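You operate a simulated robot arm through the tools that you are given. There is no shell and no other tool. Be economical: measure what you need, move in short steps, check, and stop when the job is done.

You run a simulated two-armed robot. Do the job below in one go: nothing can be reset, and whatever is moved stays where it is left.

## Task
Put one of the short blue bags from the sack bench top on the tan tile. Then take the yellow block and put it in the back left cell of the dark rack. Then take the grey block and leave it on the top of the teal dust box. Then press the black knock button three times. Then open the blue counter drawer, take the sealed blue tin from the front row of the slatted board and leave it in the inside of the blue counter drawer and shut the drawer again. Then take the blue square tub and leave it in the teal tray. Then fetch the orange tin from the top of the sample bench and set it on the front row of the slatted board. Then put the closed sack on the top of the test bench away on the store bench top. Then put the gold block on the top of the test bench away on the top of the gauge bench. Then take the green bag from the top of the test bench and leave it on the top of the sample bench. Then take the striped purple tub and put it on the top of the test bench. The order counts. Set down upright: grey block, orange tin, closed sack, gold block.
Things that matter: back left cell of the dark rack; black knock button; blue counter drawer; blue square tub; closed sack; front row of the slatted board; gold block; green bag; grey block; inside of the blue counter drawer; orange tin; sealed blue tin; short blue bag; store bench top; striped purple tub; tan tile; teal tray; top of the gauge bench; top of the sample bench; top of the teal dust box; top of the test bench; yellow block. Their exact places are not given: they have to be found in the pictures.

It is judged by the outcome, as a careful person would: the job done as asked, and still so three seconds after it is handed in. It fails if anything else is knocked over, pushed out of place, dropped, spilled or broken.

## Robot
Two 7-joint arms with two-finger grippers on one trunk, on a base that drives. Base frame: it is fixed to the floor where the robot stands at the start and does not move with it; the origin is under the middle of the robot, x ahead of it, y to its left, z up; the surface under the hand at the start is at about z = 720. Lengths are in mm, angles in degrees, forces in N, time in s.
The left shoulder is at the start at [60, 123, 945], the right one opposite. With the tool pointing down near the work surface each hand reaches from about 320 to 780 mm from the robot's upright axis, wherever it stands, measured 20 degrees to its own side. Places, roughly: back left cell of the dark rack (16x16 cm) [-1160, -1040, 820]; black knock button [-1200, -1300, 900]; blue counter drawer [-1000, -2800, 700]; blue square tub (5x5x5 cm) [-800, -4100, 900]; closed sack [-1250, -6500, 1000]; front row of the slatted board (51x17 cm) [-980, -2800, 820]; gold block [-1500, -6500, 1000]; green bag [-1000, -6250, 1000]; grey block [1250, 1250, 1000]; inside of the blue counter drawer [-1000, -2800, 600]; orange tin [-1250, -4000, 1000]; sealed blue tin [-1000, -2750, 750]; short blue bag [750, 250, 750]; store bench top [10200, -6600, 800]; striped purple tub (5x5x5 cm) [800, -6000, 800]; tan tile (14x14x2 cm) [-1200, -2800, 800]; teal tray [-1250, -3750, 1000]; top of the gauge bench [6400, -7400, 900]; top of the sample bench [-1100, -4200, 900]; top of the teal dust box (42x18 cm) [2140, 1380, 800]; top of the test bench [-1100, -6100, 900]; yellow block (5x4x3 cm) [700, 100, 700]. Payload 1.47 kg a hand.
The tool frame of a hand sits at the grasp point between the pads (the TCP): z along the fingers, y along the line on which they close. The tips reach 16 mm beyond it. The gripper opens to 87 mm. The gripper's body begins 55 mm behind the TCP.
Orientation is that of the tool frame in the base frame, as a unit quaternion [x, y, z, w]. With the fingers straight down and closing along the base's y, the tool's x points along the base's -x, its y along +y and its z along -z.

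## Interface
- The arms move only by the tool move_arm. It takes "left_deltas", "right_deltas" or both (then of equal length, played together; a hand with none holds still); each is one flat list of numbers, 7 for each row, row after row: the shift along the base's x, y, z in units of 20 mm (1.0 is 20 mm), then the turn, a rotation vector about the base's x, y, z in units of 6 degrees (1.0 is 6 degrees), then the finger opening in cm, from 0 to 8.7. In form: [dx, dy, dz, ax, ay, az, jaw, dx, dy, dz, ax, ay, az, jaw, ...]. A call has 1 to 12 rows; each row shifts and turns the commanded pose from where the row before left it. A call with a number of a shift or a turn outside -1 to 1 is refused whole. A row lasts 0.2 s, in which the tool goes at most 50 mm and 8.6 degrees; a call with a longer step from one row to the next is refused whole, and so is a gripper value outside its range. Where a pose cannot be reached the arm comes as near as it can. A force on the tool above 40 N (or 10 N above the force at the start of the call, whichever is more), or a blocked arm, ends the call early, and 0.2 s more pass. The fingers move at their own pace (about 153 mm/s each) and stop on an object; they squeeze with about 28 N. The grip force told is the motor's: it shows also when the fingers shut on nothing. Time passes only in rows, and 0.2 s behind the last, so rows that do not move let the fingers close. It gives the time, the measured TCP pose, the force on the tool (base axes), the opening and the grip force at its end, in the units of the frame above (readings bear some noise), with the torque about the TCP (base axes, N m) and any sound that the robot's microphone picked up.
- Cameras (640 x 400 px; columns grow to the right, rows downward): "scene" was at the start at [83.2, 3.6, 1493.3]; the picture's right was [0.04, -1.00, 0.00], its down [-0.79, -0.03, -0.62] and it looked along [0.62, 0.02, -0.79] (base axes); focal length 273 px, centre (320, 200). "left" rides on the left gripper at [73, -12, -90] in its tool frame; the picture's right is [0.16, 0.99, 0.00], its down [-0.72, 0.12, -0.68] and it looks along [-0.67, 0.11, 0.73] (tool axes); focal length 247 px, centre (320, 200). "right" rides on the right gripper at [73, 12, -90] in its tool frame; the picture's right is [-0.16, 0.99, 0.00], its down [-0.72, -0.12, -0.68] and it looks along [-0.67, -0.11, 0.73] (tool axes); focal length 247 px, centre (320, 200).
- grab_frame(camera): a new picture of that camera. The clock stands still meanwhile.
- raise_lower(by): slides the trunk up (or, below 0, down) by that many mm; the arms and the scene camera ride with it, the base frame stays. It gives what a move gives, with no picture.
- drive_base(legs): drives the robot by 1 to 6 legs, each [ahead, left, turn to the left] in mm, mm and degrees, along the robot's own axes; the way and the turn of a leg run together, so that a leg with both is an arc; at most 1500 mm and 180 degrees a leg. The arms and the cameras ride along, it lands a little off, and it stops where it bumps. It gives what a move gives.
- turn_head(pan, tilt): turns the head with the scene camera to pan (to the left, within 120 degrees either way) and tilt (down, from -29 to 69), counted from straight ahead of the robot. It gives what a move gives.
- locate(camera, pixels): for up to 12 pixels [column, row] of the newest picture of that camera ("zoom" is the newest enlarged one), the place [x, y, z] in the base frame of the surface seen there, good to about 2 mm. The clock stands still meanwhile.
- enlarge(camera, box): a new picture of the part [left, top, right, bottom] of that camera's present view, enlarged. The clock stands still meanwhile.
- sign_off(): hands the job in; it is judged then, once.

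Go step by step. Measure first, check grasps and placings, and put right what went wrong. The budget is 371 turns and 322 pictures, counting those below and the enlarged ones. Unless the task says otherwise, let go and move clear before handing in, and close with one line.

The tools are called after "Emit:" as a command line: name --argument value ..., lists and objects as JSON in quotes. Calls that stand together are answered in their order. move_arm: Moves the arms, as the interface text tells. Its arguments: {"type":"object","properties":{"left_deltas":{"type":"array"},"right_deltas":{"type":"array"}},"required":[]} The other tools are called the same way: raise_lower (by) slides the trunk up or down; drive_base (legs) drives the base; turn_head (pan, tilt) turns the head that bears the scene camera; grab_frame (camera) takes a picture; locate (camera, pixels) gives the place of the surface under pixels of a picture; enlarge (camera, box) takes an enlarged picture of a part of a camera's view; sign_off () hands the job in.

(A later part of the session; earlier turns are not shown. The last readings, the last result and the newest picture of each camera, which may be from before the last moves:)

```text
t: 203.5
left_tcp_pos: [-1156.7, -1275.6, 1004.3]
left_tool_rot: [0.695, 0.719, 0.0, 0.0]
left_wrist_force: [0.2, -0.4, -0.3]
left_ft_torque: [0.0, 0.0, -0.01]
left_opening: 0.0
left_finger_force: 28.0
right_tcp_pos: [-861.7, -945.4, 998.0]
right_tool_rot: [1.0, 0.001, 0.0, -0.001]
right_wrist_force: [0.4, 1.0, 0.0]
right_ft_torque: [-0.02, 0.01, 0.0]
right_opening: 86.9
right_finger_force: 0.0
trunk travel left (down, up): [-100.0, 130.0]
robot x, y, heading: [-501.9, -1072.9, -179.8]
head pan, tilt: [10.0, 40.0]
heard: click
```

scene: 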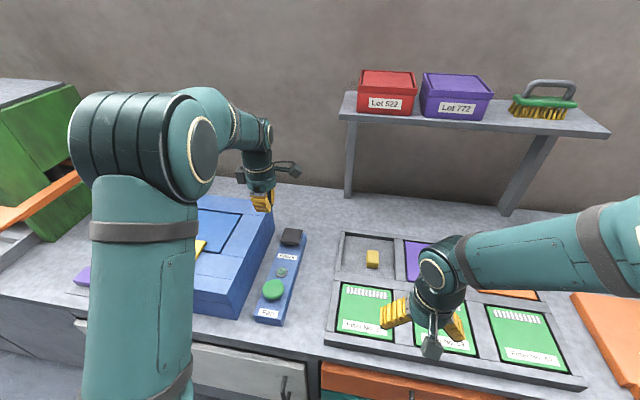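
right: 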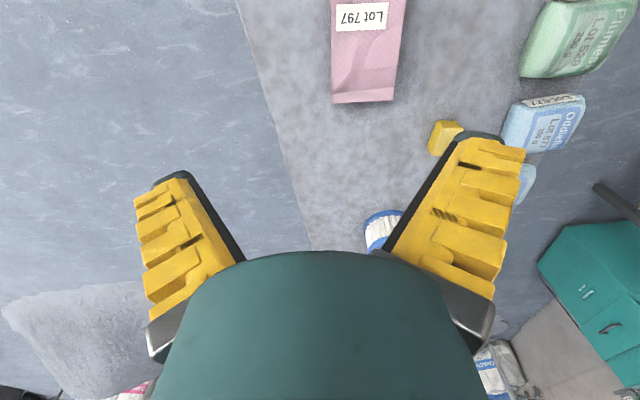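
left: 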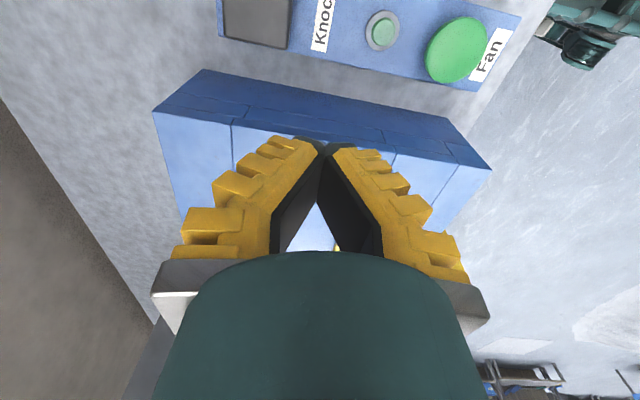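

Three clicks in all. Next the drawer: back off and strafe left to y≈-2580, then look.

Emit:
move_arm --left_deltas '[1, 0, 0.5, 0, 0, 0, 0, 1, 0, 0.5, 0, 0, 0, 0, 1, 0, 0.5, 0, 0, 0, 0, 1, 0, 0.5, 0, 0, 0, 0, 1, 0, 0, 0, 0, 0, 0, 1, 0, 0, 0, 0, 0, 0, 1, 0, 0, 0, 0, 0, 0]'

Emit:
drive_base --legs '[[-290, 0, 0], [0, 800, 0], [0, 710, 0]]'

Emit:
turn_head --pan 15 --tilt 50

Emit:
grab_frame --camera "scene"

```text
t: 205.1
left_tcp_pos: [-1015.9, -1276.3, 1043.2]
left_tool_rot: [0.695, 0.719, 0.0, 0.0]
left_wrist_force: [1.0, -0.4, -0.1]
left_ft_torque: [0.02, 0.01, 0.01]
left_opening: 0.0
left_finger_force: 27.8
right_tcp_pos: [-860.9, -945.6, 998.8]
right_tool_rot: [1.0, 0.001, 0.0, 0.0]
right_wrist_force: [-0.3, 0.8, -0.1]
right_ft_torque: [0.0, 0.02, -0.03]
right_opening: 86.7
right_finger_force: 0.0
trunk travel left (down, up): [-100.0, 130.0]
robot x, y, heading: [-498.2, -1073.7, -180.2]
head pan, tilt: [10.0, 40.0]
```

```text
t: 220.1
left_tcp_pos: [-730.6, -2758.2, 1043.2]
left_tool_rot: [0.696, 0.718, 0.0, -0.001]
left_wrist_force: [-0.5, -0.1, -0.3]
left_ft_torque: [-0.01, 0.02, 0.02]
left_opening: 0.0
left_finger_force: 27.8
right_tcp_pos: [-574.0, -2427.4, 997.2]
right_tool_rot: [1.0, 0.0, 0.0, -0.001]
right_wrist_force: [0.3, -0.1, 0.2]
right_ft_torque: [-0.01, 0.03, 0.0]
right_opening: 87.2
right_finger_force: 0.2
trunk travel left (down, up): [-100.0, 130.0]
robot x, y, heading: [-213.2, -2553.1, -180.2]
head pan, tilt: [10.0, 40.0]
```

```text
t: 220.8
left_tcp_pos: [-730.5, -2757.2, 1042.3]
left_tool_rot: [0.696, 0.718, 0.0, 0.0]
left_wrist_force: [0.2, -0.6, -0.5]
left_ft_torque: [0.0, -0.01, 0.02]
left_opening: 0.0
left_finger_force: 27.8
right_tcp_pos: [-573.8, -2427.9, 996.7]
right_tool_rot: [1.0, 0.001, 0.0, 0.0]
right_wrist_force: [-0.8, 0.7, 0.1]
right_ft_torque: [0.01, 0.02, 0.0]
right_opening: 87.4
right_finger_force: 0.0
trunk travel left (down, up): [-100.0, 130.0]
robot x, y, heading: [-208.8, -2554.1, -179.8]
head pan, tilt: [15.0, 50.0]
```

```text
273 pictures are left
```

scene: 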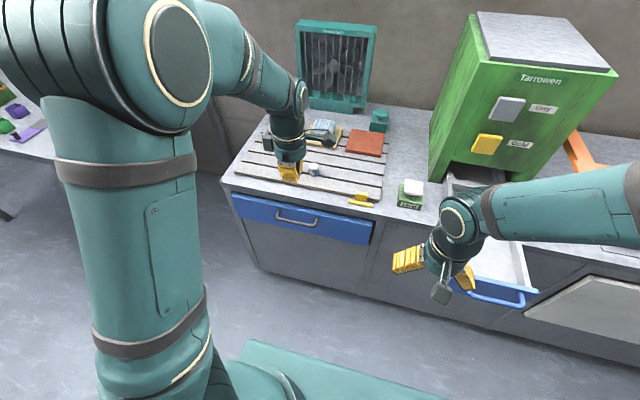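

Emit:
enlarge --camera "scene" --box '[210, 150, 390, 270]'

Emit:
locate --camera "scene" --pixels '[[276, 213], [296, 222], [318, 220], [297, 216], [296, 230], [290, 208], [290, 202], [314, 170], [362, 200], [370, 240]]'

```text
3.33 times, centred on (300, 210) of scene
```

zoom: 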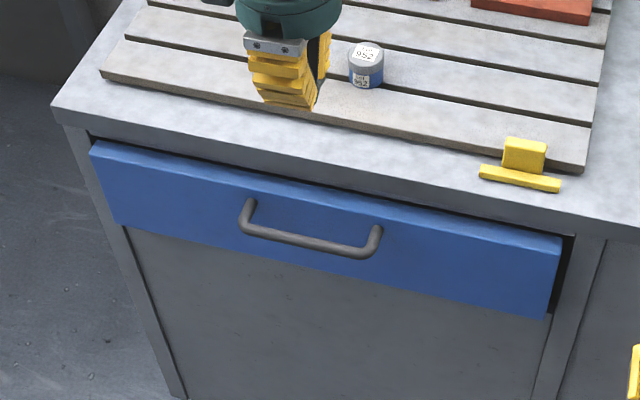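

```text
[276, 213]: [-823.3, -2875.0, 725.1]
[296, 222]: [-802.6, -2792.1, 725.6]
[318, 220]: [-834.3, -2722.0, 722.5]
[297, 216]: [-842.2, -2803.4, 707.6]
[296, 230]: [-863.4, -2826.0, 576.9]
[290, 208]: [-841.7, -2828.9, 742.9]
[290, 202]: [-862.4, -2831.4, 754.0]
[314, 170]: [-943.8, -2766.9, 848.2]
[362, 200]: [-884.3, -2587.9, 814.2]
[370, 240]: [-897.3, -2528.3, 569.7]
```

Emit:
locate --camera "zoom" --pixels '[[310, 234], [310, 241], [310, 247], [350, 165], [350, 183], [300, 128], [247, 205], [376, 235], [352, 220], [366, 48], [366, 75], [305, 196]]'

```text
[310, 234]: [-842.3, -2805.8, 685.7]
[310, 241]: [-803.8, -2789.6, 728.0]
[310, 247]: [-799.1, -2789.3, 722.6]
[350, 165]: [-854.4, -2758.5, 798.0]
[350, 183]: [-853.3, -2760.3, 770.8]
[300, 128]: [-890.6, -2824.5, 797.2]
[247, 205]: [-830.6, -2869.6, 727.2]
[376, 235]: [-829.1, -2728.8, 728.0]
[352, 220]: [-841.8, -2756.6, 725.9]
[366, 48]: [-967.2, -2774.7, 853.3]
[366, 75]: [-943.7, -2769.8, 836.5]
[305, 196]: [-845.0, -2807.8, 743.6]
```

Handle bar centre ≈(-806,-2795,723), 36 mm off the drawer front (x -842). I'll bring the left hand above with a 12° lean, opening 34 mm, to z≈802.

Emit:
move_arm --left_deltas '[-0.38, -0.19, -1, 0, 0.2, -0.03, 3.4, -0.38, -0.19, -1, 0, 0.2, -0.03, 3.4, -0.38, -0.19, -1, 0, 0.2, -0.03, 3.4, -0.38, -0.19, -1, 0, 0.2, -0.03, 3.4, -0.38, -0.19, -1, 0, 0.2, -0.03, 3.4, -0.38, -0.19, -1, 0, 0.2, -0.03, 3.4, -0.38, -0.19, -1, 0, 0.2, -0.03, 3.4, -0.38, -0.19, -1, 0, 0.2, -0.03, 3.4, -0.38, -0.19, -1, 0, 0.2, -0.03, 3.4, -0.38, -0.19, -1, 0, 0.2, -0.03, 3.4, 0, 0, -1, 0, 0, 0, 3.4, 0, 0, -1, 0, 0, 0, 3.4]'

Emit:
grab_frame --camera "left"

Emit:
enlarge --camera "scene" --box '[210, 150, 390, 270]'

```text
t: 223.4
left_tcp_pos: [-805.8, -2796.0, 801.3]
left_tool_rot: [0.703, 0.703, -0.073, -0.075]
left_wrist_force: [0.5, -0.2, 0.1]
left_ft_torque: [0.03, 0.02, 0.01]
left_opening: 40.0
left_finger_force: 4.2
right_tcp_pos: [-574.1, -2426.9, 997.0]
right_tool_rot: [1.0, 0.001, 0.0, 0.0]
right_wrist_force: [-0.1, 0.0, -0.5]
right_ft_torque: [0.0, 0.0, 0.0]
right_opening: 86.8
right_finger_force: 0.2
trunk travel left (down, up): [-100.0, 130.0]
robot x, y, heading: [-209.5, -2555.2, -179.8]
head pan, tilt: [15.0, 50.0]
```

```text
271 pictures are left
```

left: 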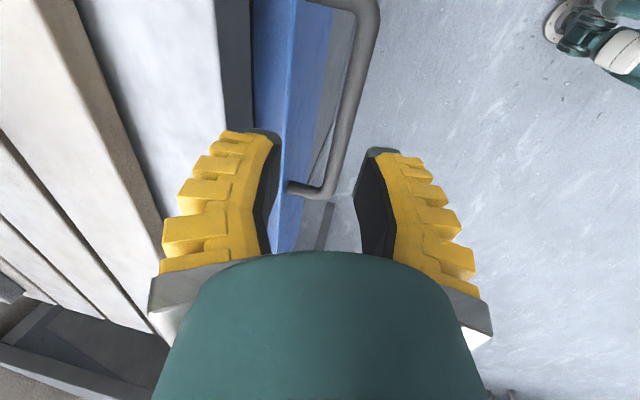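

```text
3.33 times, centred on (300, 210) of scene
```

zoom: 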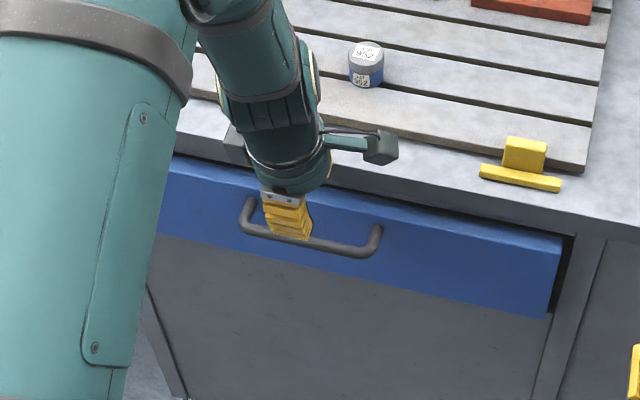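

Emit:
locate --camera "left" --pixels '[[360, 60], [366, 60], [350, 60], [345, 130], [335, 170], [328, 60], [310, 188]]'

```text
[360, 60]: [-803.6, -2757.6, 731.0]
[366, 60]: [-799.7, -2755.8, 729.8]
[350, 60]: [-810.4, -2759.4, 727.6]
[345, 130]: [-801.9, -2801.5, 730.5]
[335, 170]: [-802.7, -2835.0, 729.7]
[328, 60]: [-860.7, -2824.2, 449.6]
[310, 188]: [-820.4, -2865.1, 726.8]
```

Bar centre is about x -804. Narrow the opening slightly and lower to z≈726, then close.

Emit:
move_arm --left_deltas '[0.1, 0, -0.8, 0, 0, 0, 2.9, 0, 0, -1, 0, 0, 0, 2.9, 0, 0, -1, 0, 0, 0, 2.9, 0, 0, -1, 0, 0, 0, 2.9]'

Emit:
grab_frame --camera "left"

```text
t: 224.3
left_tcp_pos: [-806.2, -2796.3, 746.7]
left_tool_rot: [0.703, 0.703, -0.076, -0.078]
left_wrist_force: [12.5, 1.7, 24.2]
left_ft_torque: [-0.24, 0.79, -0.03]
left_opening: 31.8
left_finger_force: 2.1
right_tcp_pos: [-571.9, -2426.3, 999.5]
right_tool_rot: [1.0, 0.0, -0.001, 0.0]
right_wrist_force: [-0.3, -0.1, -0.2]
right_ft_torque: [0.04, -0.01, -0.01]
right_opening: 86.7
right_finger_force: 0.0
trunk travel left (down, up): [-100.0, 130.0]
robot x, y, heading: [-207.3, -2553.8, -180.0]
head pan, tilt: [15.0, 50.0]
stopped in row 4 (left hand): the force on the tool passed its limit at 45 N (the readings are from after the stop); the commanded pose is now the measured one
```

```text
269 pictures are left
```

left: 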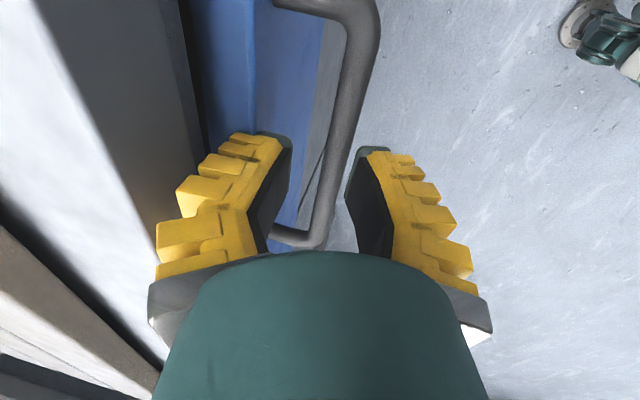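

Blocked with force/torque pointing to the back finger touching the drawer front's top edge (x≈-841). I'll lift, lean 8° more, shift 9 mm outwards and go down again.

Emit:
move_arm --left_deltas '[0, 0, 0.8, 0, 0, 0, 2.9, 0.25, 0, 0, 0, 0.7, 0, 2.9, 0.25, 0, 0, 0, 0.7, 0, 2.9, 0, 0, -0.8, 0, 0, 0, 2.9, 0, 0, -0.5, 0, 0, 0, 2.9, 0, 0, -0.5, 0, 0, 0, 2.9]'

Emit:
grab_frame --camera "left"

```text
t: 225.8
left_tcp_pos: [-796.8, -2796.5, 724.0]
left_tool_rot: [0.694, 0.697, -0.127, -0.129]
left_wrist_force: [-1.5, 0.1, 0.3]
left_ft_torque: [0.01, 0.02, -0.02]
left_opening: 35.2
left_finger_force: 4.0
right_tcp_pos: [-574.7, -2425.9, 998.3]
right_tool_rot: [1.0, 0.001, 0.0, 0.0]
right_wrist_force: [0.3, 0.5, 0.2]
right_ft_torque: [-0.04, 0.03, 0.0]
right_opening: 86.8
right_finger_force: 0.0
trunk travel left (down, up): [-100.0, 130.0]
robot x, y, heading: [-211.5, -2552.2, -179.9]
head pan, tilt: [15.0, 50.0]
```

```text
268 pictures are left
```

left: 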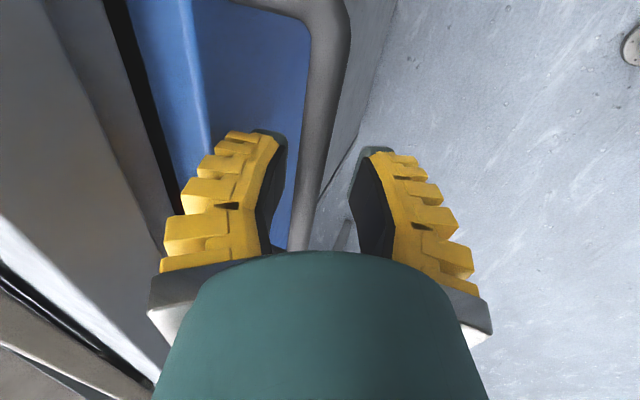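

The bar is now between the fingers. Closing on it, then pulling out slowly.

Emit:
move_arm --left_deltas '[0, 0, 0, 0, 0, 0, 0, 0, 0, 0, 0, 0, 0, 0, 0.3, 0, 0, 0, 0, 0, 0, 0.5, 0, 0, 0, 0, 0, 0, 0.6, 0, 0, 0, 0, 0, 0, 0.7, 0, 0, 0, 0, 0, 0, 0.7, 0, 0, 0, 0, 0, 0, 0.7, 0, 0, 0, 0, 0, 0, 0.7, 0, 0, 0, 0, 0, 0]'

Emit:
grab_frame --camera "scene"

```text
t: 227.8
left_tcp_pos: [-711.5, -2797.5, 724.0]
left_tool_rot: [0.695, 0.696, -0.125, -0.129]
left_wrist_force: [0.7, 3.1, -2.6]
left_ft_torque: [0.09, -0.02, 0.14]
left_opening: 6.9
left_finger_force: 30.3
right_tcp_pos: [-573.8, -2427.4, 997.1]
right_tool_rot: [1.0, 0.001, 0.0, 0.0]
right_wrist_force: [-0.5, 0.0, 0.7]
right_ft_torque: [0.01, -0.02, -0.03]
right_opening: 86.9
right_finger_force: 0.0
trunk travel left (down, up): [-100.0, 130.0]
robot x, y, heading: [-211.3, -2551.5, -180.0]
head pan, tilt: [15.0, 50.0]
```

```text
267 pictures are left
```

scene: 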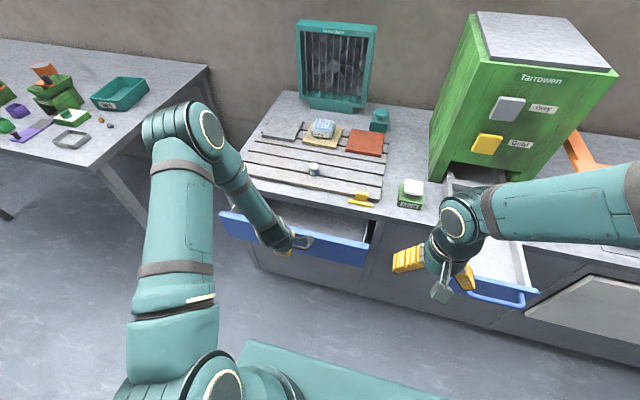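

The drawer is sliding. Pull 150 mm further.

Emit:
move_arm --left_deltas '[0.7, 0, 0, 0, 0, 0, 0, 0.75, 0, 0, 0, 0, 0, 0, 0.75, 0, 0, 0, 0, 0, 0, 0.75, 0, 0, 0, 0, 0, 0, 0.75, 0, 0, 0, 0, 0, 0, 0.75, 0, 0, 0, 0, 0, 0, 0.75, 0, 0, 0, 0, 0, 0, 0.75, 0, 0, 0, 0, 0, 0, 0.75, 0, 0, 0, 0, 0, 0]'

Emit:
grab_frame --camera "scene"

```text
t: 229.8
left_tcp_pos: [-580.0, -2797.0, 725.2]
left_tool_rot: [0.696, 0.695, -0.126, -0.13]
left_wrist_force: [-0.7, 2.1, -6.7]
left_ft_torque: [0.11, -0.01, 0.15]
left_opening: 6.1
left_finger_force: 30.0
right_tcp_pos: [-574.5, -2426.8, 997.5]
right_tool_rot: [1.0, 0.001, 0.0, 0.0]
right_wrist_force: [0.1, 0.2, 0.2]
right_ft_torque: [0.03, 0.02, 0.02]
right_opening: 87.1
right_finger_force: 0.1
trunk travel left (down, up): [-100.0, 130.0]
robot x, y, heading: [-206.6, -2554.4, -179.9]
head pan, tilt: [15.0, 50.0]
```

```text
266 pictures are left
```

scene: 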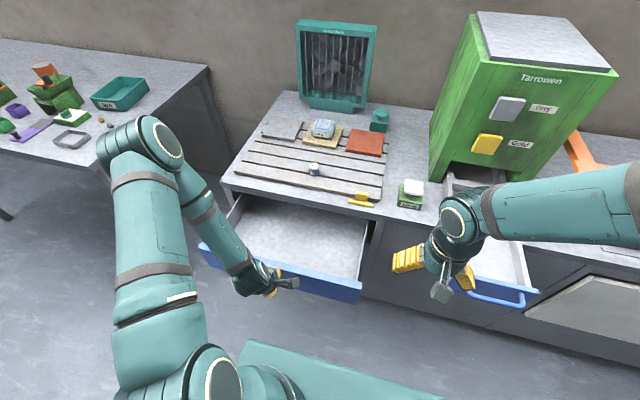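

The drawer is open about 225 mm. Releasing the bar, easing outward, and rising upright.

Emit:
move_arm --left_deltas '[0, 0, 0, 0, 0, 0, 2.6, 0, 0, 0, 0, 0, 0, 2.6, 0.4, 0, 0, 0, 0, 0, 2.6, 0, 0, 0.7, 0, 0, 0, 2.6, 0, 0, 1, 0, 0, 0, 2.6, 0, 0, 1, 0, 0, 0, 2.6, 0, 0, 1, 0, -0.5, 0, 2.6, 0, 0, 1, 0, -0.5, 0, 2.6, 0, 0, 1, 0, -0.6, 0, 5, 0, 0, 1, 0, -0.6, 0, 5, 0, 0, 1, 0, -0.6, 0, 5, 0, 0, 1, 0, -0.6, 0, 6]'

Emit:
grab_frame --camera "scene"

```text
t: 232.3
left_tcp_pos: [-569.7, -2796.5, 898.0]
left_tool_rot: [0.706, 0.708, -0.002, -0.003]
left_wrist_force: [0.2, 0.9, -0.1]
left_ft_torque: [0.01, 0.02, 0.0]
left_opening: 64.6
left_finger_force: 3.4
right_tcp_pos: [-574.1, -2426.5, 997.3]
right_tool_rot: [1.0, 0.001, 0.0, -0.001]
right_wrist_force: [-0.1, 0.3, -0.7]
right_ft_torque: [0.01, 0.02, -0.04]
right_opening: 87.2
right_finger_force: 0.1
trunk travel left (down, up): [-100.0, 130.0]
robot x, y, heading: [-213.4, -2552.7, -180.2]
head pan, tilt: [15.0, 50.0]
```

```text
265 pictures are left
```

scene: 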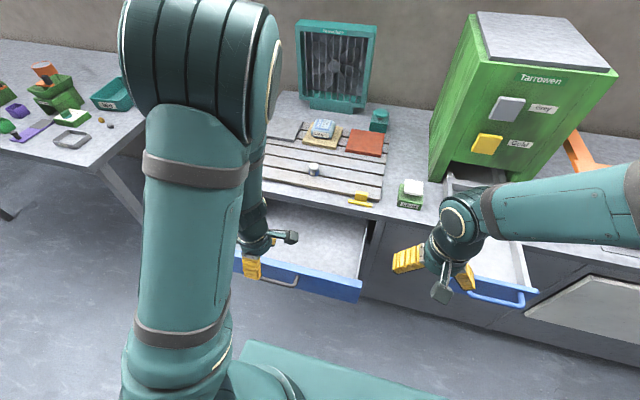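

Now a 60 mm step ahead for reach, and the left hand goes above the tin.

Emit:
drive_base --legs '[[60, 0, 0]]'

Emit:
move_arm --left_deltas '[0, 0, 1, 0, 0, 0, 7, 0, 0, 1, 0, 0, 0, 7, 0, 0, 1, 0, 0, 0, 7, -1, 0.1, 0, 0, 0, 0, 7, -1, 0.1, 0, 0, 0, 0, 7, -1, 0.1, 0, 0, 0, 0, 7, -1, 0.1, 0, 0, 0, 0, 7, -1, 0.1, 0, 0, 0, 0, 7, -1, 0.1, 0, 0, 0, 0, 7, -1, 0.1, 0, 0, 0, 0, 7, -1, 0.1, 0, 0, 0, 0, 7, -1, 0.1, 0, 0, 0, 0, 7]'

Emit:
move_arm --left_deltas '[-1, 0.1, 0, 0, 0, 0, 7, -1, 0.1, 0, 0, 0, 0, 7, -1, 0.1, 0, 0, 0, 0, 7, -1, 0.1, 0, 0, 0, 0, 7, -1, 0.1, 0, 0, 0, 0, 7]'

Emit:
grab_frame --camera "left"

```text
t: 233.3
left_tcp_pos: [-630.3, -2797.6, 896.5]
left_tool_rot: [0.706, 0.708, -0.002, -0.003]
left_wrist_force: [-0.1, 0.7, -0.4]
left_ft_torque: [0.01, -0.1, 0.0]
left_opening: 64.4
left_finger_force: 3.4
right_tcp_pos: [-635.0, -2428.2, 995.9]
right_tool_rot: [1.0, 0.001, 0.001, 0.0]
right_wrist_force: [-1.1, 0.2, -0.5]
right_ft_torque: [0.02, -0.05, -0.06]
right_opening: 87.0
right_finger_force: 0.0
trunk travel left (down, up): [-100.0, 130.0]
robot x, y, heading: [-270.2, -2554.3, -180.2]
head pan, tilt: [15.0, 50.0]
```

```text
t: 235.9
left_tcp_pos: [-810.6, -2780.9, 956.1]
left_tool_rot: [0.706, 0.708, -0.001, -0.004]
left_wrist_force: [-0.1, 0.2, -0.3]
left_ft_torque: [-0.04, -0.02, 0.03]
left_opening: 73.4
left_finger_force: 2.6
right_tcp_pos: [-633.8, -2427.9, 997.3]
right_tool_rot: [1.0, 0.0, 0.001, 0.0]
right_wrist_force: [-0.3, 0.6, -0.1]
right_ft_torque: [0.0, -0.02, 0.02]
right_opening: 86.9
right_finger_force: 0.0
trunk travel left (down, up): [-100.0, 130.0]
robot x, y, heading: [-270.5, -2556.9, -180.1]
head pan, tilt: [15.0, 50.0]
```

```text
t: 237.1
left_tcp_pos: [-910.2, -2771.3, 958.9]
left_tool_rot: [0.705, 0.709, -0.001, -0.004]
left_wrist_force: [-0.7, -0.4, 0.6]
left_ft_torque: [0.01, 0.01, -0.01]
left_opening: 73.6
left_finger_force: 1.9
right_tcp_pos: [-633.4, -2426.2, 998.4]
right_tool_rot: [1.0, 0.0, 0.001, 0.0]
right_wrist_force: [0.0, -0.2, -0.1]
right_ft_torque: [0.01, -0.03, 0.03]
right_opening: 86.8
right_finger_force: 0.1
trunk travel left (down, up): [-100.0, 130.0]
robot x, y, heading: [-272.2, -2551.9, -180.0]
head pan, tilt: [15.0, 50.0]
```

```text
264 pictures are left
```

left: 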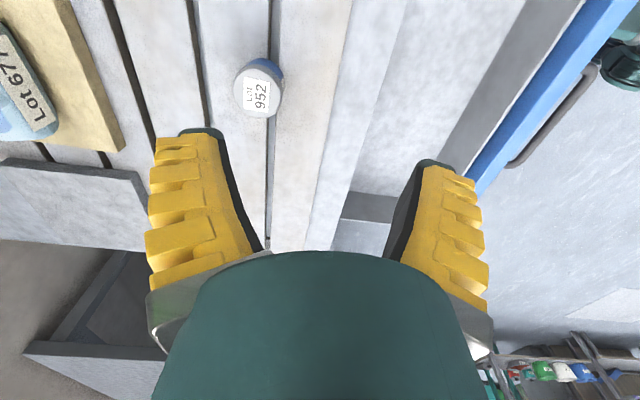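

Emit:
locate --camera "left" --pixels '[[258, 92], [237, 85], [281, 90], [260, 62], [258, 116], [272, 100], [480, 130], [430, 60], [400, 130], [350, 230]]'

```text
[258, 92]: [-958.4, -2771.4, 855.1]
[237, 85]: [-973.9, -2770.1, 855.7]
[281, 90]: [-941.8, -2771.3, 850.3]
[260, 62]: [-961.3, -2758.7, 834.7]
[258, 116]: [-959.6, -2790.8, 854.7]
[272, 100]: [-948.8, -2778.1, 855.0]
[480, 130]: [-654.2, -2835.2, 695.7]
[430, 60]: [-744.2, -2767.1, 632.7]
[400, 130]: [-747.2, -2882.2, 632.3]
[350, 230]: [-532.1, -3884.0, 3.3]
```

Tin centre (-958,-2772), top 855, standing on the board at ≈815. Descend to z≈838 and grip.

Emit:
move_arm --left_deltas '[-0.8, 0, 0, 0, 0, 0, 7, -0.8, 0, 0, 0, 0, 0, 7, -0.8, 0, 0, 0, 0, 0, 7, 0, 0, -1, 0, 0, 0, 7, 0, 0, -1, 0, 0, 0, 7, 0, 0, -1, 0, 0, 0, 7, 0, 0, -1, 0, 0, 0, 7, 0, 0, -1, 0, 0, 0, 7, 0, 0, -1, 0, 0, 0, 7, 0, 0, 0, 0, 0, 0, 2, 0, 0, 0, 0, 0, 0, 0, 0, 0, 0, 0, 0, 0, 0]'

Emit:
grab_frame --camera "left"

```text
t: 239.7
left_tcp_pos: [-956.0, -2768.6, 839.1]
left_tool_rot: [0.706, 0.708, -0.002, -0.004]
left_wrist_force: [0.2, -0.6, 2.3]
left_ft_torque: [-0.15, 0.04, 0.02]
left_opening: 30.8
left_finger_force: 28.0
right_tcp_pos: [-634.3, -2427.1, 997.0]
right_tool_rot: [1.0, 0.0, 0.0, 0.0]
right_wrist_force: [0.0, -0.2, 1.8]
right_ft_torque: [0.0, -0.03, 0.02]
right_opening: 87.1
right_finger_force: 0.0
trunk travel left (down, up): [-100.0, 130.0]
robot x, y, heading: [-273.1, -2552.1, -179.9]
head pan, tilt: [15.0, 50.0]
```

```text
263 pictures are left
```

left: 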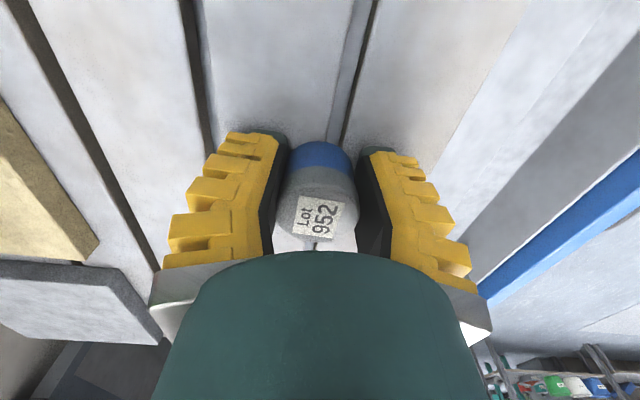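

Gripped (31 mm). Lift and carry over the open drawer.

Emit:
move_arm --left_deltas '[0, 0, 1, 0, 0, 0, 0, 0, 0, 1, 0, 0, 0, 0, 0, 0, 1, 0, 0, 0, 0, 0.5, 0, 1, 0, 0, 0, 0, 1, 0, 0, 0, 0, 0, 0, 1, 0, 0, 0, 0, 0, 0, 1, -0.2, 0, 0, 0, 0, 0, 1, -0.2, 0, 0, 0, 0, 0, 1, -0.2, 0, 0, 0, 0, 0, 1, -0.2, 0, 0, 0, 0, 0, 1, -0.2, 0, 0, 0, 0, 0, 1, -0.2, 0, 0, 0, 0, 0]'

Emit:
move_arm --left_deltas '[1, 0, 0, 0, 0, 0, 0, 1, 0, 0, 0, 0, 0, 0, 0.6, 0, 0, 0, 0, 0, 0]'

Emit:
grab_frame --camera "left"

Emit:
grab_frame --camera "scene"

```text
t: 242.3
left_tcp_pos: [-787.4, -2794.8, 916.6]
left_tool_rot: [0.706, 0.708, -0.002, -0.004]
left_wrist_force: [-0.6, 0.4, -0.6]
left_ft_torque: [0.01, 0.03, 0.01]
left_opening: 29.8
left_finger_force: 27.7
right_tcp_pos: [-632.9, -2427.3, 996.9]
right_tool_rot: [1.0, 0.001, 0.0, 0.001]
right_wrist_force: [0.9, -0.5, 0.2]
right_ft_torque: [0.01, -0.03, 0.02]
right_opening: 87.1
right_finger_force: 0.0
trunk travel left (down, up): [-100.0, 130.0]
robot x, y, heading: [-272.8, -2554.2, -180.0]
head pan, tilt: [15.0, 50.0]
```

```text
t: 243.1
left_tcp_pos: [-734.0, -2794.6, 917.0]
left_tool_rot: [0.706, 0.708, -0.002, -0.004]
left_wrist_force: [-0.3, 0.2, -0.5]
left_ft_torque: [-0.01, -0.01, 0.01]
left_opening: 29.9
left_finger_force: 27.8
right_tcp_pos: [-633.8, -2426.9, 997.5]
right_tool_rot: [1.0, 0.001, 0.0, 0.0]
right_wrist_force: [0.3, 0.0, -0.1]
right_ft_torque: [0.0, 0.02, 0.02]
right_opening: 86.8
right_finger_force: 0.1
trunk travel left (down, up): [-100.0, 130.0]
robot x, y, heading: [-272.5, -2554.3, -179.8]
head pan, tilt: [15.0, 50.0]
```

```text
262 pictures are left
```

left: 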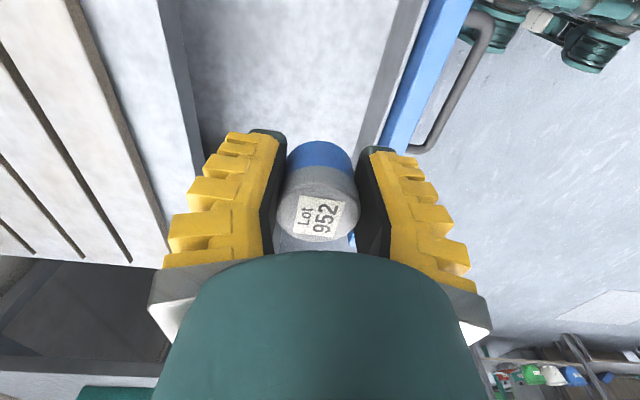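

```text
261 pictures are left
```

scene: 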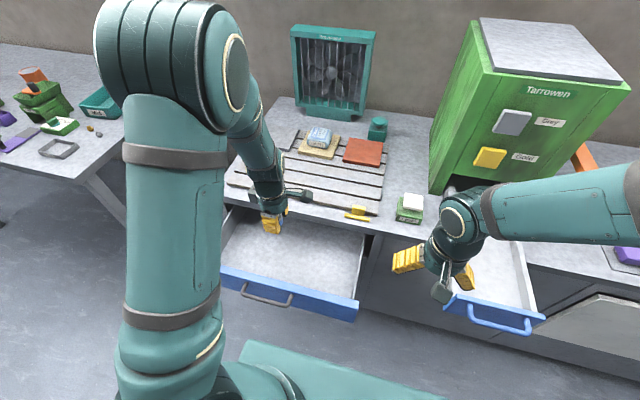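

Clear over the drawer. Lowering 240 mm.

Emit:
move_arm --left_deltas '[0, 0, -1, 0, 0, 0, 0, 0, 0, -1, 0, 0, 0, 0, 0, 0, -1, 0, 0, 0, 0, 0, 0, -1, 0, 0, 0, 0, 0, 0, -1, 0, 0, 0, 0, 0, 0, -1, 0, 0, 0, 0, 0, 0, -1, 0, 0, 0, 0, 0, 0, -1, 0, 0, 0, 0, 0, 0, -1, 0, 0, 0, 0, 0, 0, -1, 0, 0, 0, 0, 0, 0, -1, 0, 0, 0, 0, 0, 0, -0.8, 0, 0, 0, 0]'

Emit:
grab_frame --camera "left"

Emit:
locate --camera "left" --pixels '[[320, 60], [250, 60], [320, 100], [320, 190]]'

```text
t: 245.7
left_tcp_pos: [-736.9, -2794.6, 680.9]
left_tool_rot: [0.706, 0.709, -0.001, -0.004]
left_wrist_force: [-0.1, -0.2, -0.6]
left_ft_torque: [0.04, 0.01, 0.02]
left_opening: 30.0
left_finger_force: 28.1
right_tcp_pos: [-633.4, -2426.5, 997.4]
right_tool_rot: [1.0, 0.0, -0.001, -0.001]
right_wrist_force: [1.0, -0.2, -0.7]
right_ft_torque: [-0.01, -0.02, 0.01]
right_opening: 86.8
right_finger_force: 0.1
trunk travel left (down, up): [-100.0, 130.0]
robot x, y, heading: [-269.7, -2555.9, -180.0]
head pan, tilt: [15.0, 50.0]
```

```text
260 pictures are left
```

left: 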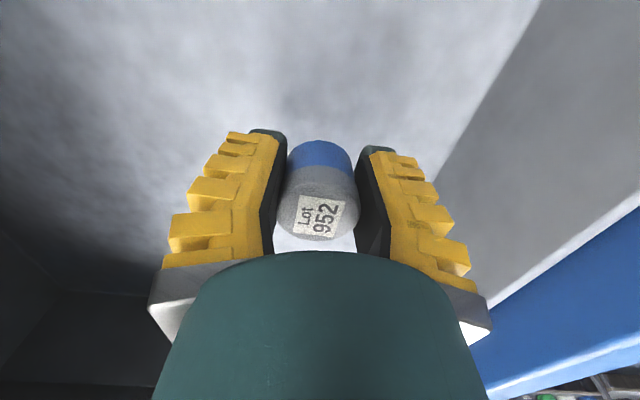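

```text
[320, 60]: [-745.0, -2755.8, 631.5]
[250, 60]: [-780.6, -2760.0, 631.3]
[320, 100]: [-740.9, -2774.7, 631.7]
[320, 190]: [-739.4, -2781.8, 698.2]
```

Tin bottom ~25 mm above the drawer floor (z 631.5). Final lowering in small steps.

Emit:
move_arm --left_deltas '[0, 0, -0.8, 0, 0, 0, 0, 0, 0, -0.3, 0, 0, 0, 0, 0, 0, -0.15, 0, 0, 0, 0]'

```text
t: 246.5
left_tcp_pos: [-736.3, -2792.8, 655.7]
left_tool_rot: [0.706, 0.709, -0.001, -0.004]
left_wrist_force: [-0.1, 0.7, -0.9]
left_ft_torque: [0.05, 0.0, 0.04]
left_opening: 29.6
left_finger_force: 27.8
right_tcp_pos: [-632.5, -2427.6, 996.9]
right_tool_rot: [1.0, 0.001, 0.001, 0.0]
right_wrist_force: [-0.5, 0.3, -0.3]
right_ft_torque: [0.02, 0.02, 0.01]
right_opening: 86.9
right_finger_force: 0.0
trunk travel left (down, up): [-100.0, 130.0]
robot x, y, heading: [-269.7, -2554.9, -179.9]
head pan, tilt: [15.0, 50.0]
```

Emit:
move_arm --left_deltas '[0, 0, -0.12, 0, 0, 0, 0, 0, 0, 0, 0, 0, 0, 6, 0, 0, 0, 0, 0, 0, 6, 0, 0, 0.5, 0, 0, 0, 6, 0, 0, 1, 0, 0, 0, 6, 0, 0, 1, 0, 0, 0, 6, 0, 0, 1, 0, 0, 0, 6, 0, 0, 1, 0, 0, 0, 6, 0, 0, 1, 0, 0, 0, 6, 0, 0, 1, 0, 0, 0, 6, 0, 0, 1, 0, 0, 0, 6, 0, 0, 1, 0, 0, 0, 6]'

Emit:
grab_frame --camera "left"

```text
t: 249.1
left_tcp_pos: [-735.1, -2793.7, 823.7]
left_tool_rot: [0.706, 0.708, -0.002, -0.005]
left_wrist_force: [-0.4, 0.5, -0.3]
left_ft_torque: [0.01, -0.03, -0.01]
left_opening: 64.6
left_finger_force: 3.2
right_tcp_pos: [-633.9, -2427.3, 998.0]
right_tool_rot: [1.0, 0.001, -0.001, 0.0]
right_wrist_force: [-0.4, 0.7, -0.2]
right_ft_torque: [-0.01, 0.01, -0.03]
right_opening: 86.9
right_finger_force: 0.1
trunk travel left (down, up): [-100.0, 130.0]
robot x, y, heading: [-274.1, -2551.8, -180.0]
head pan, tilt: [15.0, 50.0]
```

```text
259 pictures are left
```

left: 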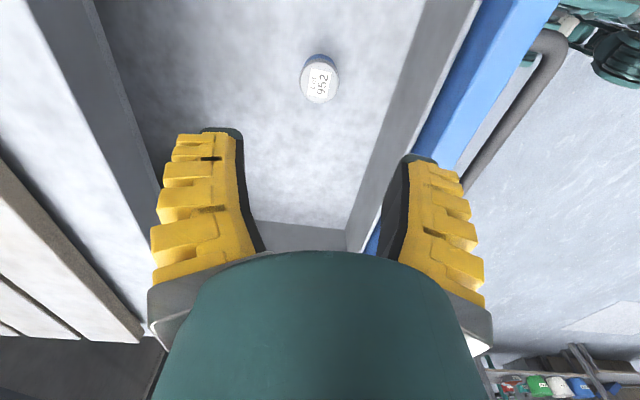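

The tin stands upright in the drawer. I'll rise, back the base 120 mm, and locate the handle to push the drawer shut.

Emit:
locate --camera "left" --pixels '[[545, 85], [500, 140], [480, 90], [460, 40], [318, 85]]'

Emit:
move_arm --left_deltas '[0, 0, 1, 0, 0, 0, 0, 0, 0, 1, 0, 0, 0, 0, 0, 0, 1, 0, 0, 0, 0]'

Emit:
drive_base --legs '[[-130, 0, 0]]'

Emit:
grab_frame --camera "left"

```text
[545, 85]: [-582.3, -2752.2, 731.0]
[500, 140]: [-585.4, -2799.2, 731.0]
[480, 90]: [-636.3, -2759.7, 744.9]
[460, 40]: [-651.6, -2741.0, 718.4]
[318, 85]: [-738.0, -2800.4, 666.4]
```

```text
t: 249.9
left_tcp_pos: [-734.5, -2793.3, 884.7]
left_tool_rot: [0.706, 0.708, -0.001, -0.004]
left_wrist_force: [0.8, -0.4, 0.2]
left_ft_torque: [0.02, 0.02, 0.0]
left_opening: 0.0
left_finger_force: 27.7
right_tcp_pos: [-632.5, -2428.4, 996.7]
right_tool_rot: [1.0, 0.001, 0.0, 0.0]
right_wrist_force: [0.5, 0.2, 0.2]
right_ft_torque: [-0.03, 0.01, 0.01]
right_opening: 87.0
right_finger_force: 0.0
trunk travel left (down, up): [-100.0, 130.0]
robot x, y, heading: [-271.3, -2555.2, -179.9]
head pan, tilt: [15.0, 50.0]
```

```text
t: 251.2
left_tcp_pos: [-600.4, -2794.4, 885.1]
left_tool_rot: [0.706, 0.708, -0.001, -0.005]
left_wrist_force: [0.7, -0.1, -0.2]
left_ft_torque: [0.01, 0.02, 0.0]
left_opening: 0.0
left_finger_force: 27.5
right_tcp_pos: [-498.6, -2427.4, 998.9]
right_tool_rot: [1.0, 0.002, 0.0, 0.0]
right_wrist_force: [0.2, -0.2, 1.1]
right_ft_torque: [-0.01, 0.02, 0.01]
right_opening: 87.2
right_finger_force: 0.1
trunk travel left (down, up): [-100.0, 130.0]
robot x, y, heading: [-137.9, -2556.5, -179.7]
head pan, tilt: [15.0, 50.0]
```

```text
258 pictures are left
```

left: 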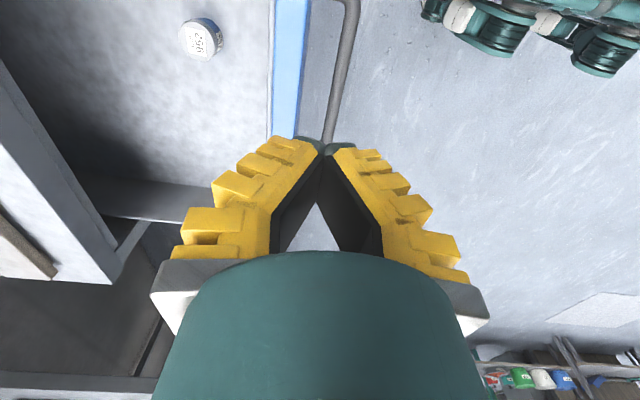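

Handle bar now at x≈-584. I'll move out to x≈-535, lower to z 720, ready to push.

Emit:
move_arm --left_deltas '[0.85, 0, 0, 0, 0, 0, 0, 0.85, 0, 0, 0, 0, 0, 0, 0.85, 0, 0, 0, 0, 0, 0, 0.85, 0, -0.3, 0, 0, 0, 0, 0, 0, -1, 0, 0, 0, 0, 0, 0, -1, 0, 0, 0, 0, 0, 0, -1, 0, 0, 0, 0, 0, 0, -1, 0, 0, 0, 0, 0, 0, -1, 0, 0, 0, 0, 0, 0, -1, 0, 0, 0, 0, 0, 0, -1, 0, 0, 0, 0, 0, 0, -1, 0, 0, 0, 0]'

Emit:
move_arm --left_deltas '[-0.7, 0, 0, 0, 0, 0, 0, -0.7, 0, 0, 0, 0, 0, 0, -0.7, 0, 0, 0, 0, 0, 0, -0.7, 0, 0, 0, 0, 0, 0, -0.7, 0, 0, 0, 0, 0, 0, -0.7, 0, 0, 0, 0, 0, 0, -0.7, 0, 0, 0, 0, 0, 0, -0.7, 0, 0, 0, 0, 0, 0, -0.7, 0, 0, 0, 0, 0, 0, -0.7, 0, 0, 0, 0, 0, 0, -0.7, 0, 0, 0, 0, 0, 0, -0.7, 0, 0, 0, 0, 0, 0]'

Emit:
grab_frame --camera "scene"

```text
t: 253.8
left_tcp_pos: [-534.3, -2794.9, 721.0]
left_tool_rot: [0.705, 0.709, -0.001, -0.003]
left_wrist_force: [0.4, 0.0, -0.6]
left_ft_torque: [0.0, -0.02, 0.02]
left_opening: 0.0
left_finger_force: 28.2
right_tcp_pos: [-499.4, -2428.1, 997.7]
right_tool_rot: [1.0, 0.002, 0.0, -0.001]
right_wrist_force: [0.6, 0.0, 0.4]
right_ft_torque: [0.02, -0.01, -0.02]
right_opening: 86.9
right_finger_force: 0.0
trunk travel left (down, up): [-100.0, 130.0]
robot x, y, heading: [-139.1, -2551.9, -179.9]
head pan, tilt: [15.0, 50.0]
```

```text
t: 256.4
left_tcp_pos: [-700.6, -2793.1, 719.0]
left_tool_rot: [0.706, 0.709, -0.001, -0.003]
left_wrist_force: [0.6, 0.1, 1.3]
left_ft_torque: [-0.03, 0.0, -0.04]
left_opening: 0.1
left_finger_force: 28.2
right_tcp_pos: [-500.3, -2426.7, 997.3]
right_tool_rot: [1.0, 0.001, 0.0, 0.0]
right_wrist_force: [0.6, 0.0, 0.2]
right_ft_torque: [0.0, 0.0, -0.02]
right_opening: 87.2
right_finger_force: 0.1
trunk travel left (down, up): [-100.0, 130.0]
robot x, y, heading: [-136.7, -2552.2, -179.8]
head pan, tilt: [15.0, 50.0]
```

```text
257 pictures are left
```

scene: 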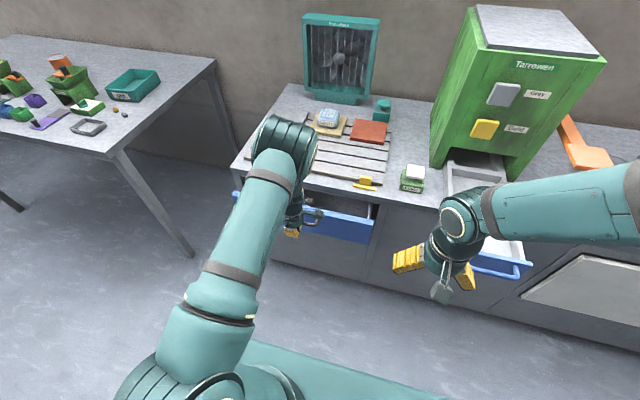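

The drawer is going in smoothly. Push the remaining ~90 mm until it stops.

Emit:
move_arm --left_deltas '[-0.7, 0, 0, 0, 0, 0, 0, -0.7, 0, 0, 0, 0, 0, 0, -0.6, 0, 0, 0, 0, 0, 0, -0.5, 0, 0, 0, 0, 0, 0, -0.4, 0, 0, 0, 0, 0, 0, -0.3, 0, 0, 0, 0, 0, 0, -0.3, 0, 0, 0, 0, 0, 0, -0.3, 0, 0, 0, 0, 0, 0, -0.3, 0, 0, 0, 0, 0, 0, -0.3, 0, 0, 0, 0, 0, 0, -0.3, 0, 0, 0, 0, 0, 0]'

Emit:
grab_frame --camera "scene"

```text
t: 258.4
left_tcp_pos: [-772.3, -2795.3, 718.6]
left_tool_rot: [0.705, 0.709, 0.005, 0.001]
left_wrist_force: [17.3, 2.6, 20.3]
left_ft_torque: [-0.08, 0.69, -0.06]
left_opening: 0.1
left_finger_force: 27.5
right_tcp_pos: [-497.1, -2427.9, 999.0]
right_tool_rot: [1.0, 0.003, -0.001, -0.001]
right_wrist_force: [-0.6, 0.2, -0.5]
right_ft_torque: [0.02, 0.0, 0.0]
right_opening: 86.9
right_finger_force: 0.0
trunk travel left (down, up): [-100.0, 130.0]
robot x, y, heading: [-135.9, -2555.1, -179.9]
head pan, tilt: [15.0, 50.0]
stopped in row 9 (left hand): the force on the tool passed its limit at 46 N (the readings are from after the stop); the commanded pose is now the measured one
```

```text
256 pictures are left
```

scene: 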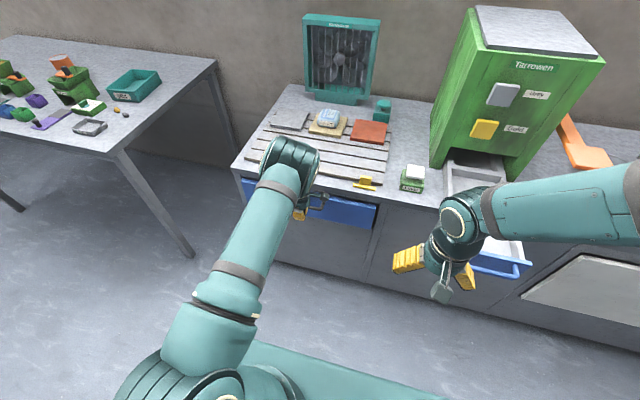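

It stopped with 46 N at TCP x -772. I'll back away, rise, and measure the drawer front.

Emit:
move_arm --left_deltas '[0.8, 0, 0, 0, 0, 0, 0, 0.8, 0, 0, 0, 0, 0, 0, 0.8, 0, 0, 0, 0, 0, 0, 0.8, 0, 0, 0, 0, 0, 0, 0.8, 0, 0.5, 0, 0, 0, 0, 0, 0, 1, 0, 0, 0, 0, 0, 0, 1, 0, 0, 0, 0, 0, 0, 1, 0, 0, 0, 0, 0, 0, 1, 0, 0, 0, 0, 0, 0, 1, 0, 0, 0, 0, 0, 0, 1, 0, 0, 0, 0, 0, 0, 1, 0, 0, 0, 0]'

Emit:
grab_frame --camera "scene"

Emit:
locate --camera "scene" --pixels '[[345, 212], [360, 222], [320, 200], [300, 198], [315, 203], [305, 215]]'

```text
t: 261.0
left_tcp_pos: [-694.9, -2797.0, 864.5]
left_tool_rot: [0.705, 0.71, 0.006, 0.001]
left_wrist_force: [0.6, -0.1, -0.4]
left_ft_torque: [0.07, -0.01, 0.03]
left_opening: 0.0
left_finger_force: 28.1
right_tcp_pos: [-500.8, -2427.7, 997.0]
right_tool_rot: [1.0, 0.003, 0.0, 0.0]
right_wrist_force: [0.1, 0.3, -0.3]
right_ft_torque: [0.01, -0.04, 0.05]
right_opening: 87.0
right_finger_force: 0.1
trunk travel left (down, up): [-100.0, 130.0]
robot x, y, heading: [-136.3, -2554.2, -179.7]
head pan, tilt: [15.0, 50.0]
```

```text
255 pictures are left
```

scene: 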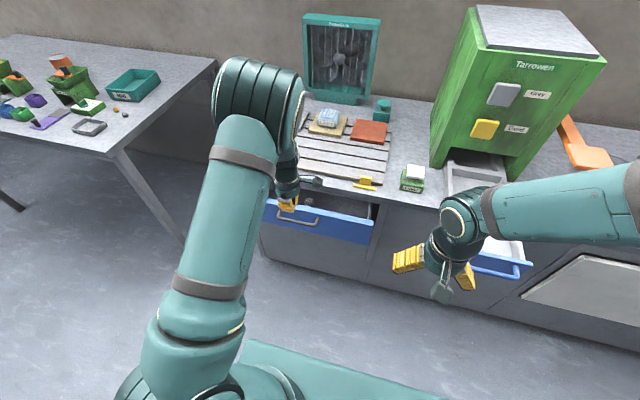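

```text
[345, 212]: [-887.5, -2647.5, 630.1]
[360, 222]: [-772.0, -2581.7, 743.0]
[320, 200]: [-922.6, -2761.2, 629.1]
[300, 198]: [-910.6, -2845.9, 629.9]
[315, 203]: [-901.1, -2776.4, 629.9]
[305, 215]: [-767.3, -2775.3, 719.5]
```

The drawer front sits at x≈-770: the ridged fingers hooked the bar and dragged it back ~70 mm. I'll push on the flat panel beside the handle instead (y≈-2700), leaning the hand 30° so the tip leads.

Emit:
move_arm --left_deltas '[0.1, 0.97, 0, 0, 1, 0, 0, 0.1, 0.97, 0, 0, 1, 0, 0, 0.1, 0.97, 0, 0, 1, 0, 0, 0, 0.97, 0, 0, 1, 0, 0, 0, 0.97, 0, 0, 1, 0, 0, 0, 0, -0.92, 0, 0, 0, 0, 0, 0, -0.92, 0, 0, 0, 0, 0, 0, -0.92, 0, 0, 0, 0, 0, 0, -0.92, 0, 0, 0, 0, 0, 0, -0.92, 0, 0, 0, 0, 0, 0, -0.92, 0, 0, 0, 0, 0, 0, -0.92, 0, 0, 0, 0]'

Emit:
enlarge --camera "scene" --box '[230, 130, 410, 270]'

```text
t: 263.6
left_tcp_pos: [-688.0, -2696.7, 736.9]
left_tool_rot: [0.682, 0.685, -0.178, -0.184]
left_wrist_force: [0.5, 0.1, 0.5]
left_ft_torque: [-0.01, -0.01, 0.0]
left_opening: 0.0
left_finger_force: 27.4
right_tcp_pos: [-500.2, -2428.3, 996.8]
right_tool_rot: [1.0, 0.003, -0.001, 0.0]
right_wrist_force: [-0.1, 0.1, -0.1]
right_ft_torque: [0.01, 0.01, 0.0]
right_opening: 86.9
right_finger_force: 0.1
trunk travel left (down, up): [-100.0, 130.0]
robot x, y, heading: [-136.2, -2554.6, -179.7]
head pan, tilt: [15.0, 50.0]
```

```text
2.86 times, centred on (320, 200) of scene
```

zoom: 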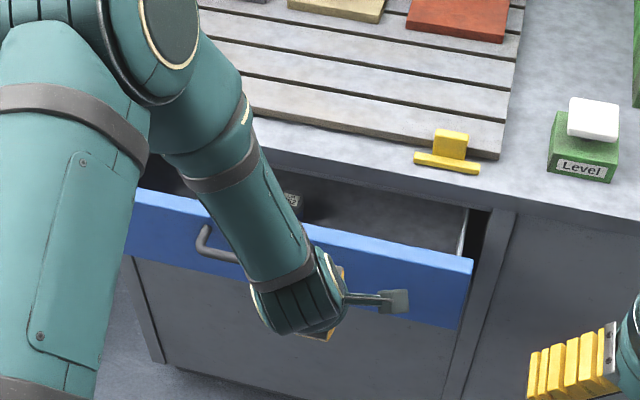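

In position in front of the panel, right of the handle. Pushing in.

Emit:
move_arm --left_deltas '[-0.8, 0, 0, 0, 0, 0, 0, -0.8, 0, 0, 0, 0, 0, 0, -0.8, 0, 0, 0, 0, 0, 0, -0.6, 0, 0, 0, 0, 0, 0, -0.6, 0, 0, 0, 0, 0, 0, -0.6, 0, 0, 0, 0, 0, 0, -0.6, 0, 0, 0, 0, 0, 0, -0.5, 0, 0, 0, 0, 0, 0, -0.5, 0, 0, 0, 0, 0, 0, -0.4, 0, 0, 0, 0, 0, 0, -0.4, 0, 0, 0, 0, 0, 0, -0.4, 0, 0, 0, 0, 0, 0]'

Emit:
enlarge --camera "scene" --box '[230, 130, 410, 270]'

```text
t: 266.1
left_tcp_pos: [-814.8, -2699.0, 732.8]
left_tool_rot: [0.684, 0.686, -0.172, -0.179]
left_wrist_force: [19.0, 0.0, 12.9]
left_ft_torque: [0.0, 0.4, -0.04]
left_opening: 0.2
left_finger_force: 26.5
right_tcp_pos: [-496.8, -2427.8, 998.3]
right_tool_rot: [1.0, 0.004, 0.0, 0.0]
right_wrist_force: [0.1, 0.3, 0.3]
right_ft_torque: [0.04, -0.06, 0.0]
right_opening: 87.0
right_finger_force: 0.1
trunk travel left (down, up): [-100.0, 130.0]
robot x, y, heading: [-136.3, -2553.4, -179.6]
head pan, tilt: [15.0, 50.0]
stopped in row 12 (left hand): the force on the tool passed its limit at 48 N (the readings are from after the stop); the commanded pose is now the measured one
```

```text
2.86 times, centred on (320, 200) of scene
```

zoom: 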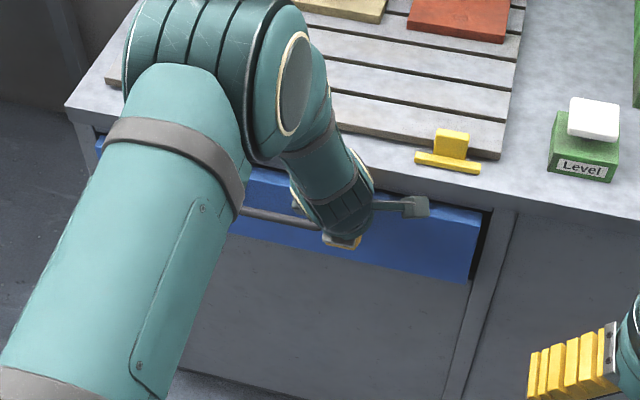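

Looks shut. Back straight out, rise a bit, and measure the panel.

Emit:
move_arm --left_deltas '[0.8, 0, 0, 0, 0, 0, 0, 1, 0, 0, 0, 0, 0, 0, 1, 0, 0, 0, 0, 0, 0, 1, 0, 0, 0, 0, 0, 0, 1, 0, 1, 0, -0.5, 0, 0, 0, 0, 1, 0, -0.5, 0, 0, 0, 0, 1, 0, -1, 0, 0, 0, 0, 1, 0, -1, 0, 0, 0, 0, 1, 0, -1, 0, 0, 0, 0, 1, 0, -0.9, 0, 0, 0, 0, 1, 0, 0, 0, 0, 0, 0, 1, 0, 0, 0, 0]'

Emit:
grab_frame --camera "scene"

Emit:
locate --camera "scene" --pixels '[[340, 205], [360, 212], [320, 205], [345, 218], [300, 202], [310, 200]]'

```text
t: 268.7
left_tcp_pos: [-719.5, -2698.3, 891.8]
left_tool_rot: [0.704, 0.71, 0.008, 0.002]
left_wrist_force: [-0.3, 0.0, -0.6]
left_ft_torque: [-0.01, -0.03, 0.05]
left_opening: 0.0
left_finger_force: 28.2
right_tcp_pos: [-499.7, -2428.9, 998.0]
right_tool_rot: [1.0, 0.002, 0.001, 0.0]
right_wrist_force: [-0.1, -0.3, 0.3]
right_ft_torque: [0.01, 0.01, -0.01]
right_opening: 87.1
right_finger_force: 0.0
trunk travel left (down, up): [-100.0, 130.0]
robot x, y, heading: [-136.9, -2557.5, -179.7]
head pan, tilt: [15.0, 50.0]
```

```text
252 pictures are left
```

scene: 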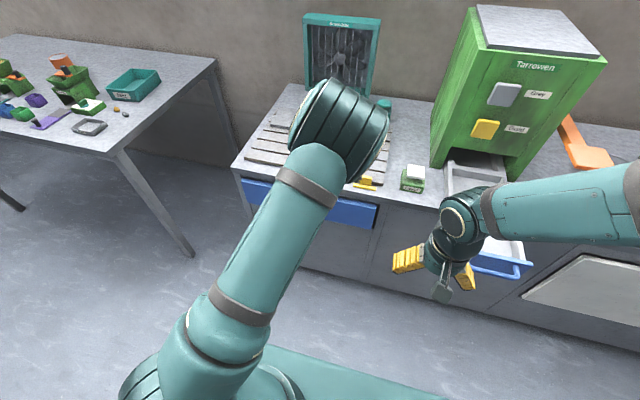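

```text
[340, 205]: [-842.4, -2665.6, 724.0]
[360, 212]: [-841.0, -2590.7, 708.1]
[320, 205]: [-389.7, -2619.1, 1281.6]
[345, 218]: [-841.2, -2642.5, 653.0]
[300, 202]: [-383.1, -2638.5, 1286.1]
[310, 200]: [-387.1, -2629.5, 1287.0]
```

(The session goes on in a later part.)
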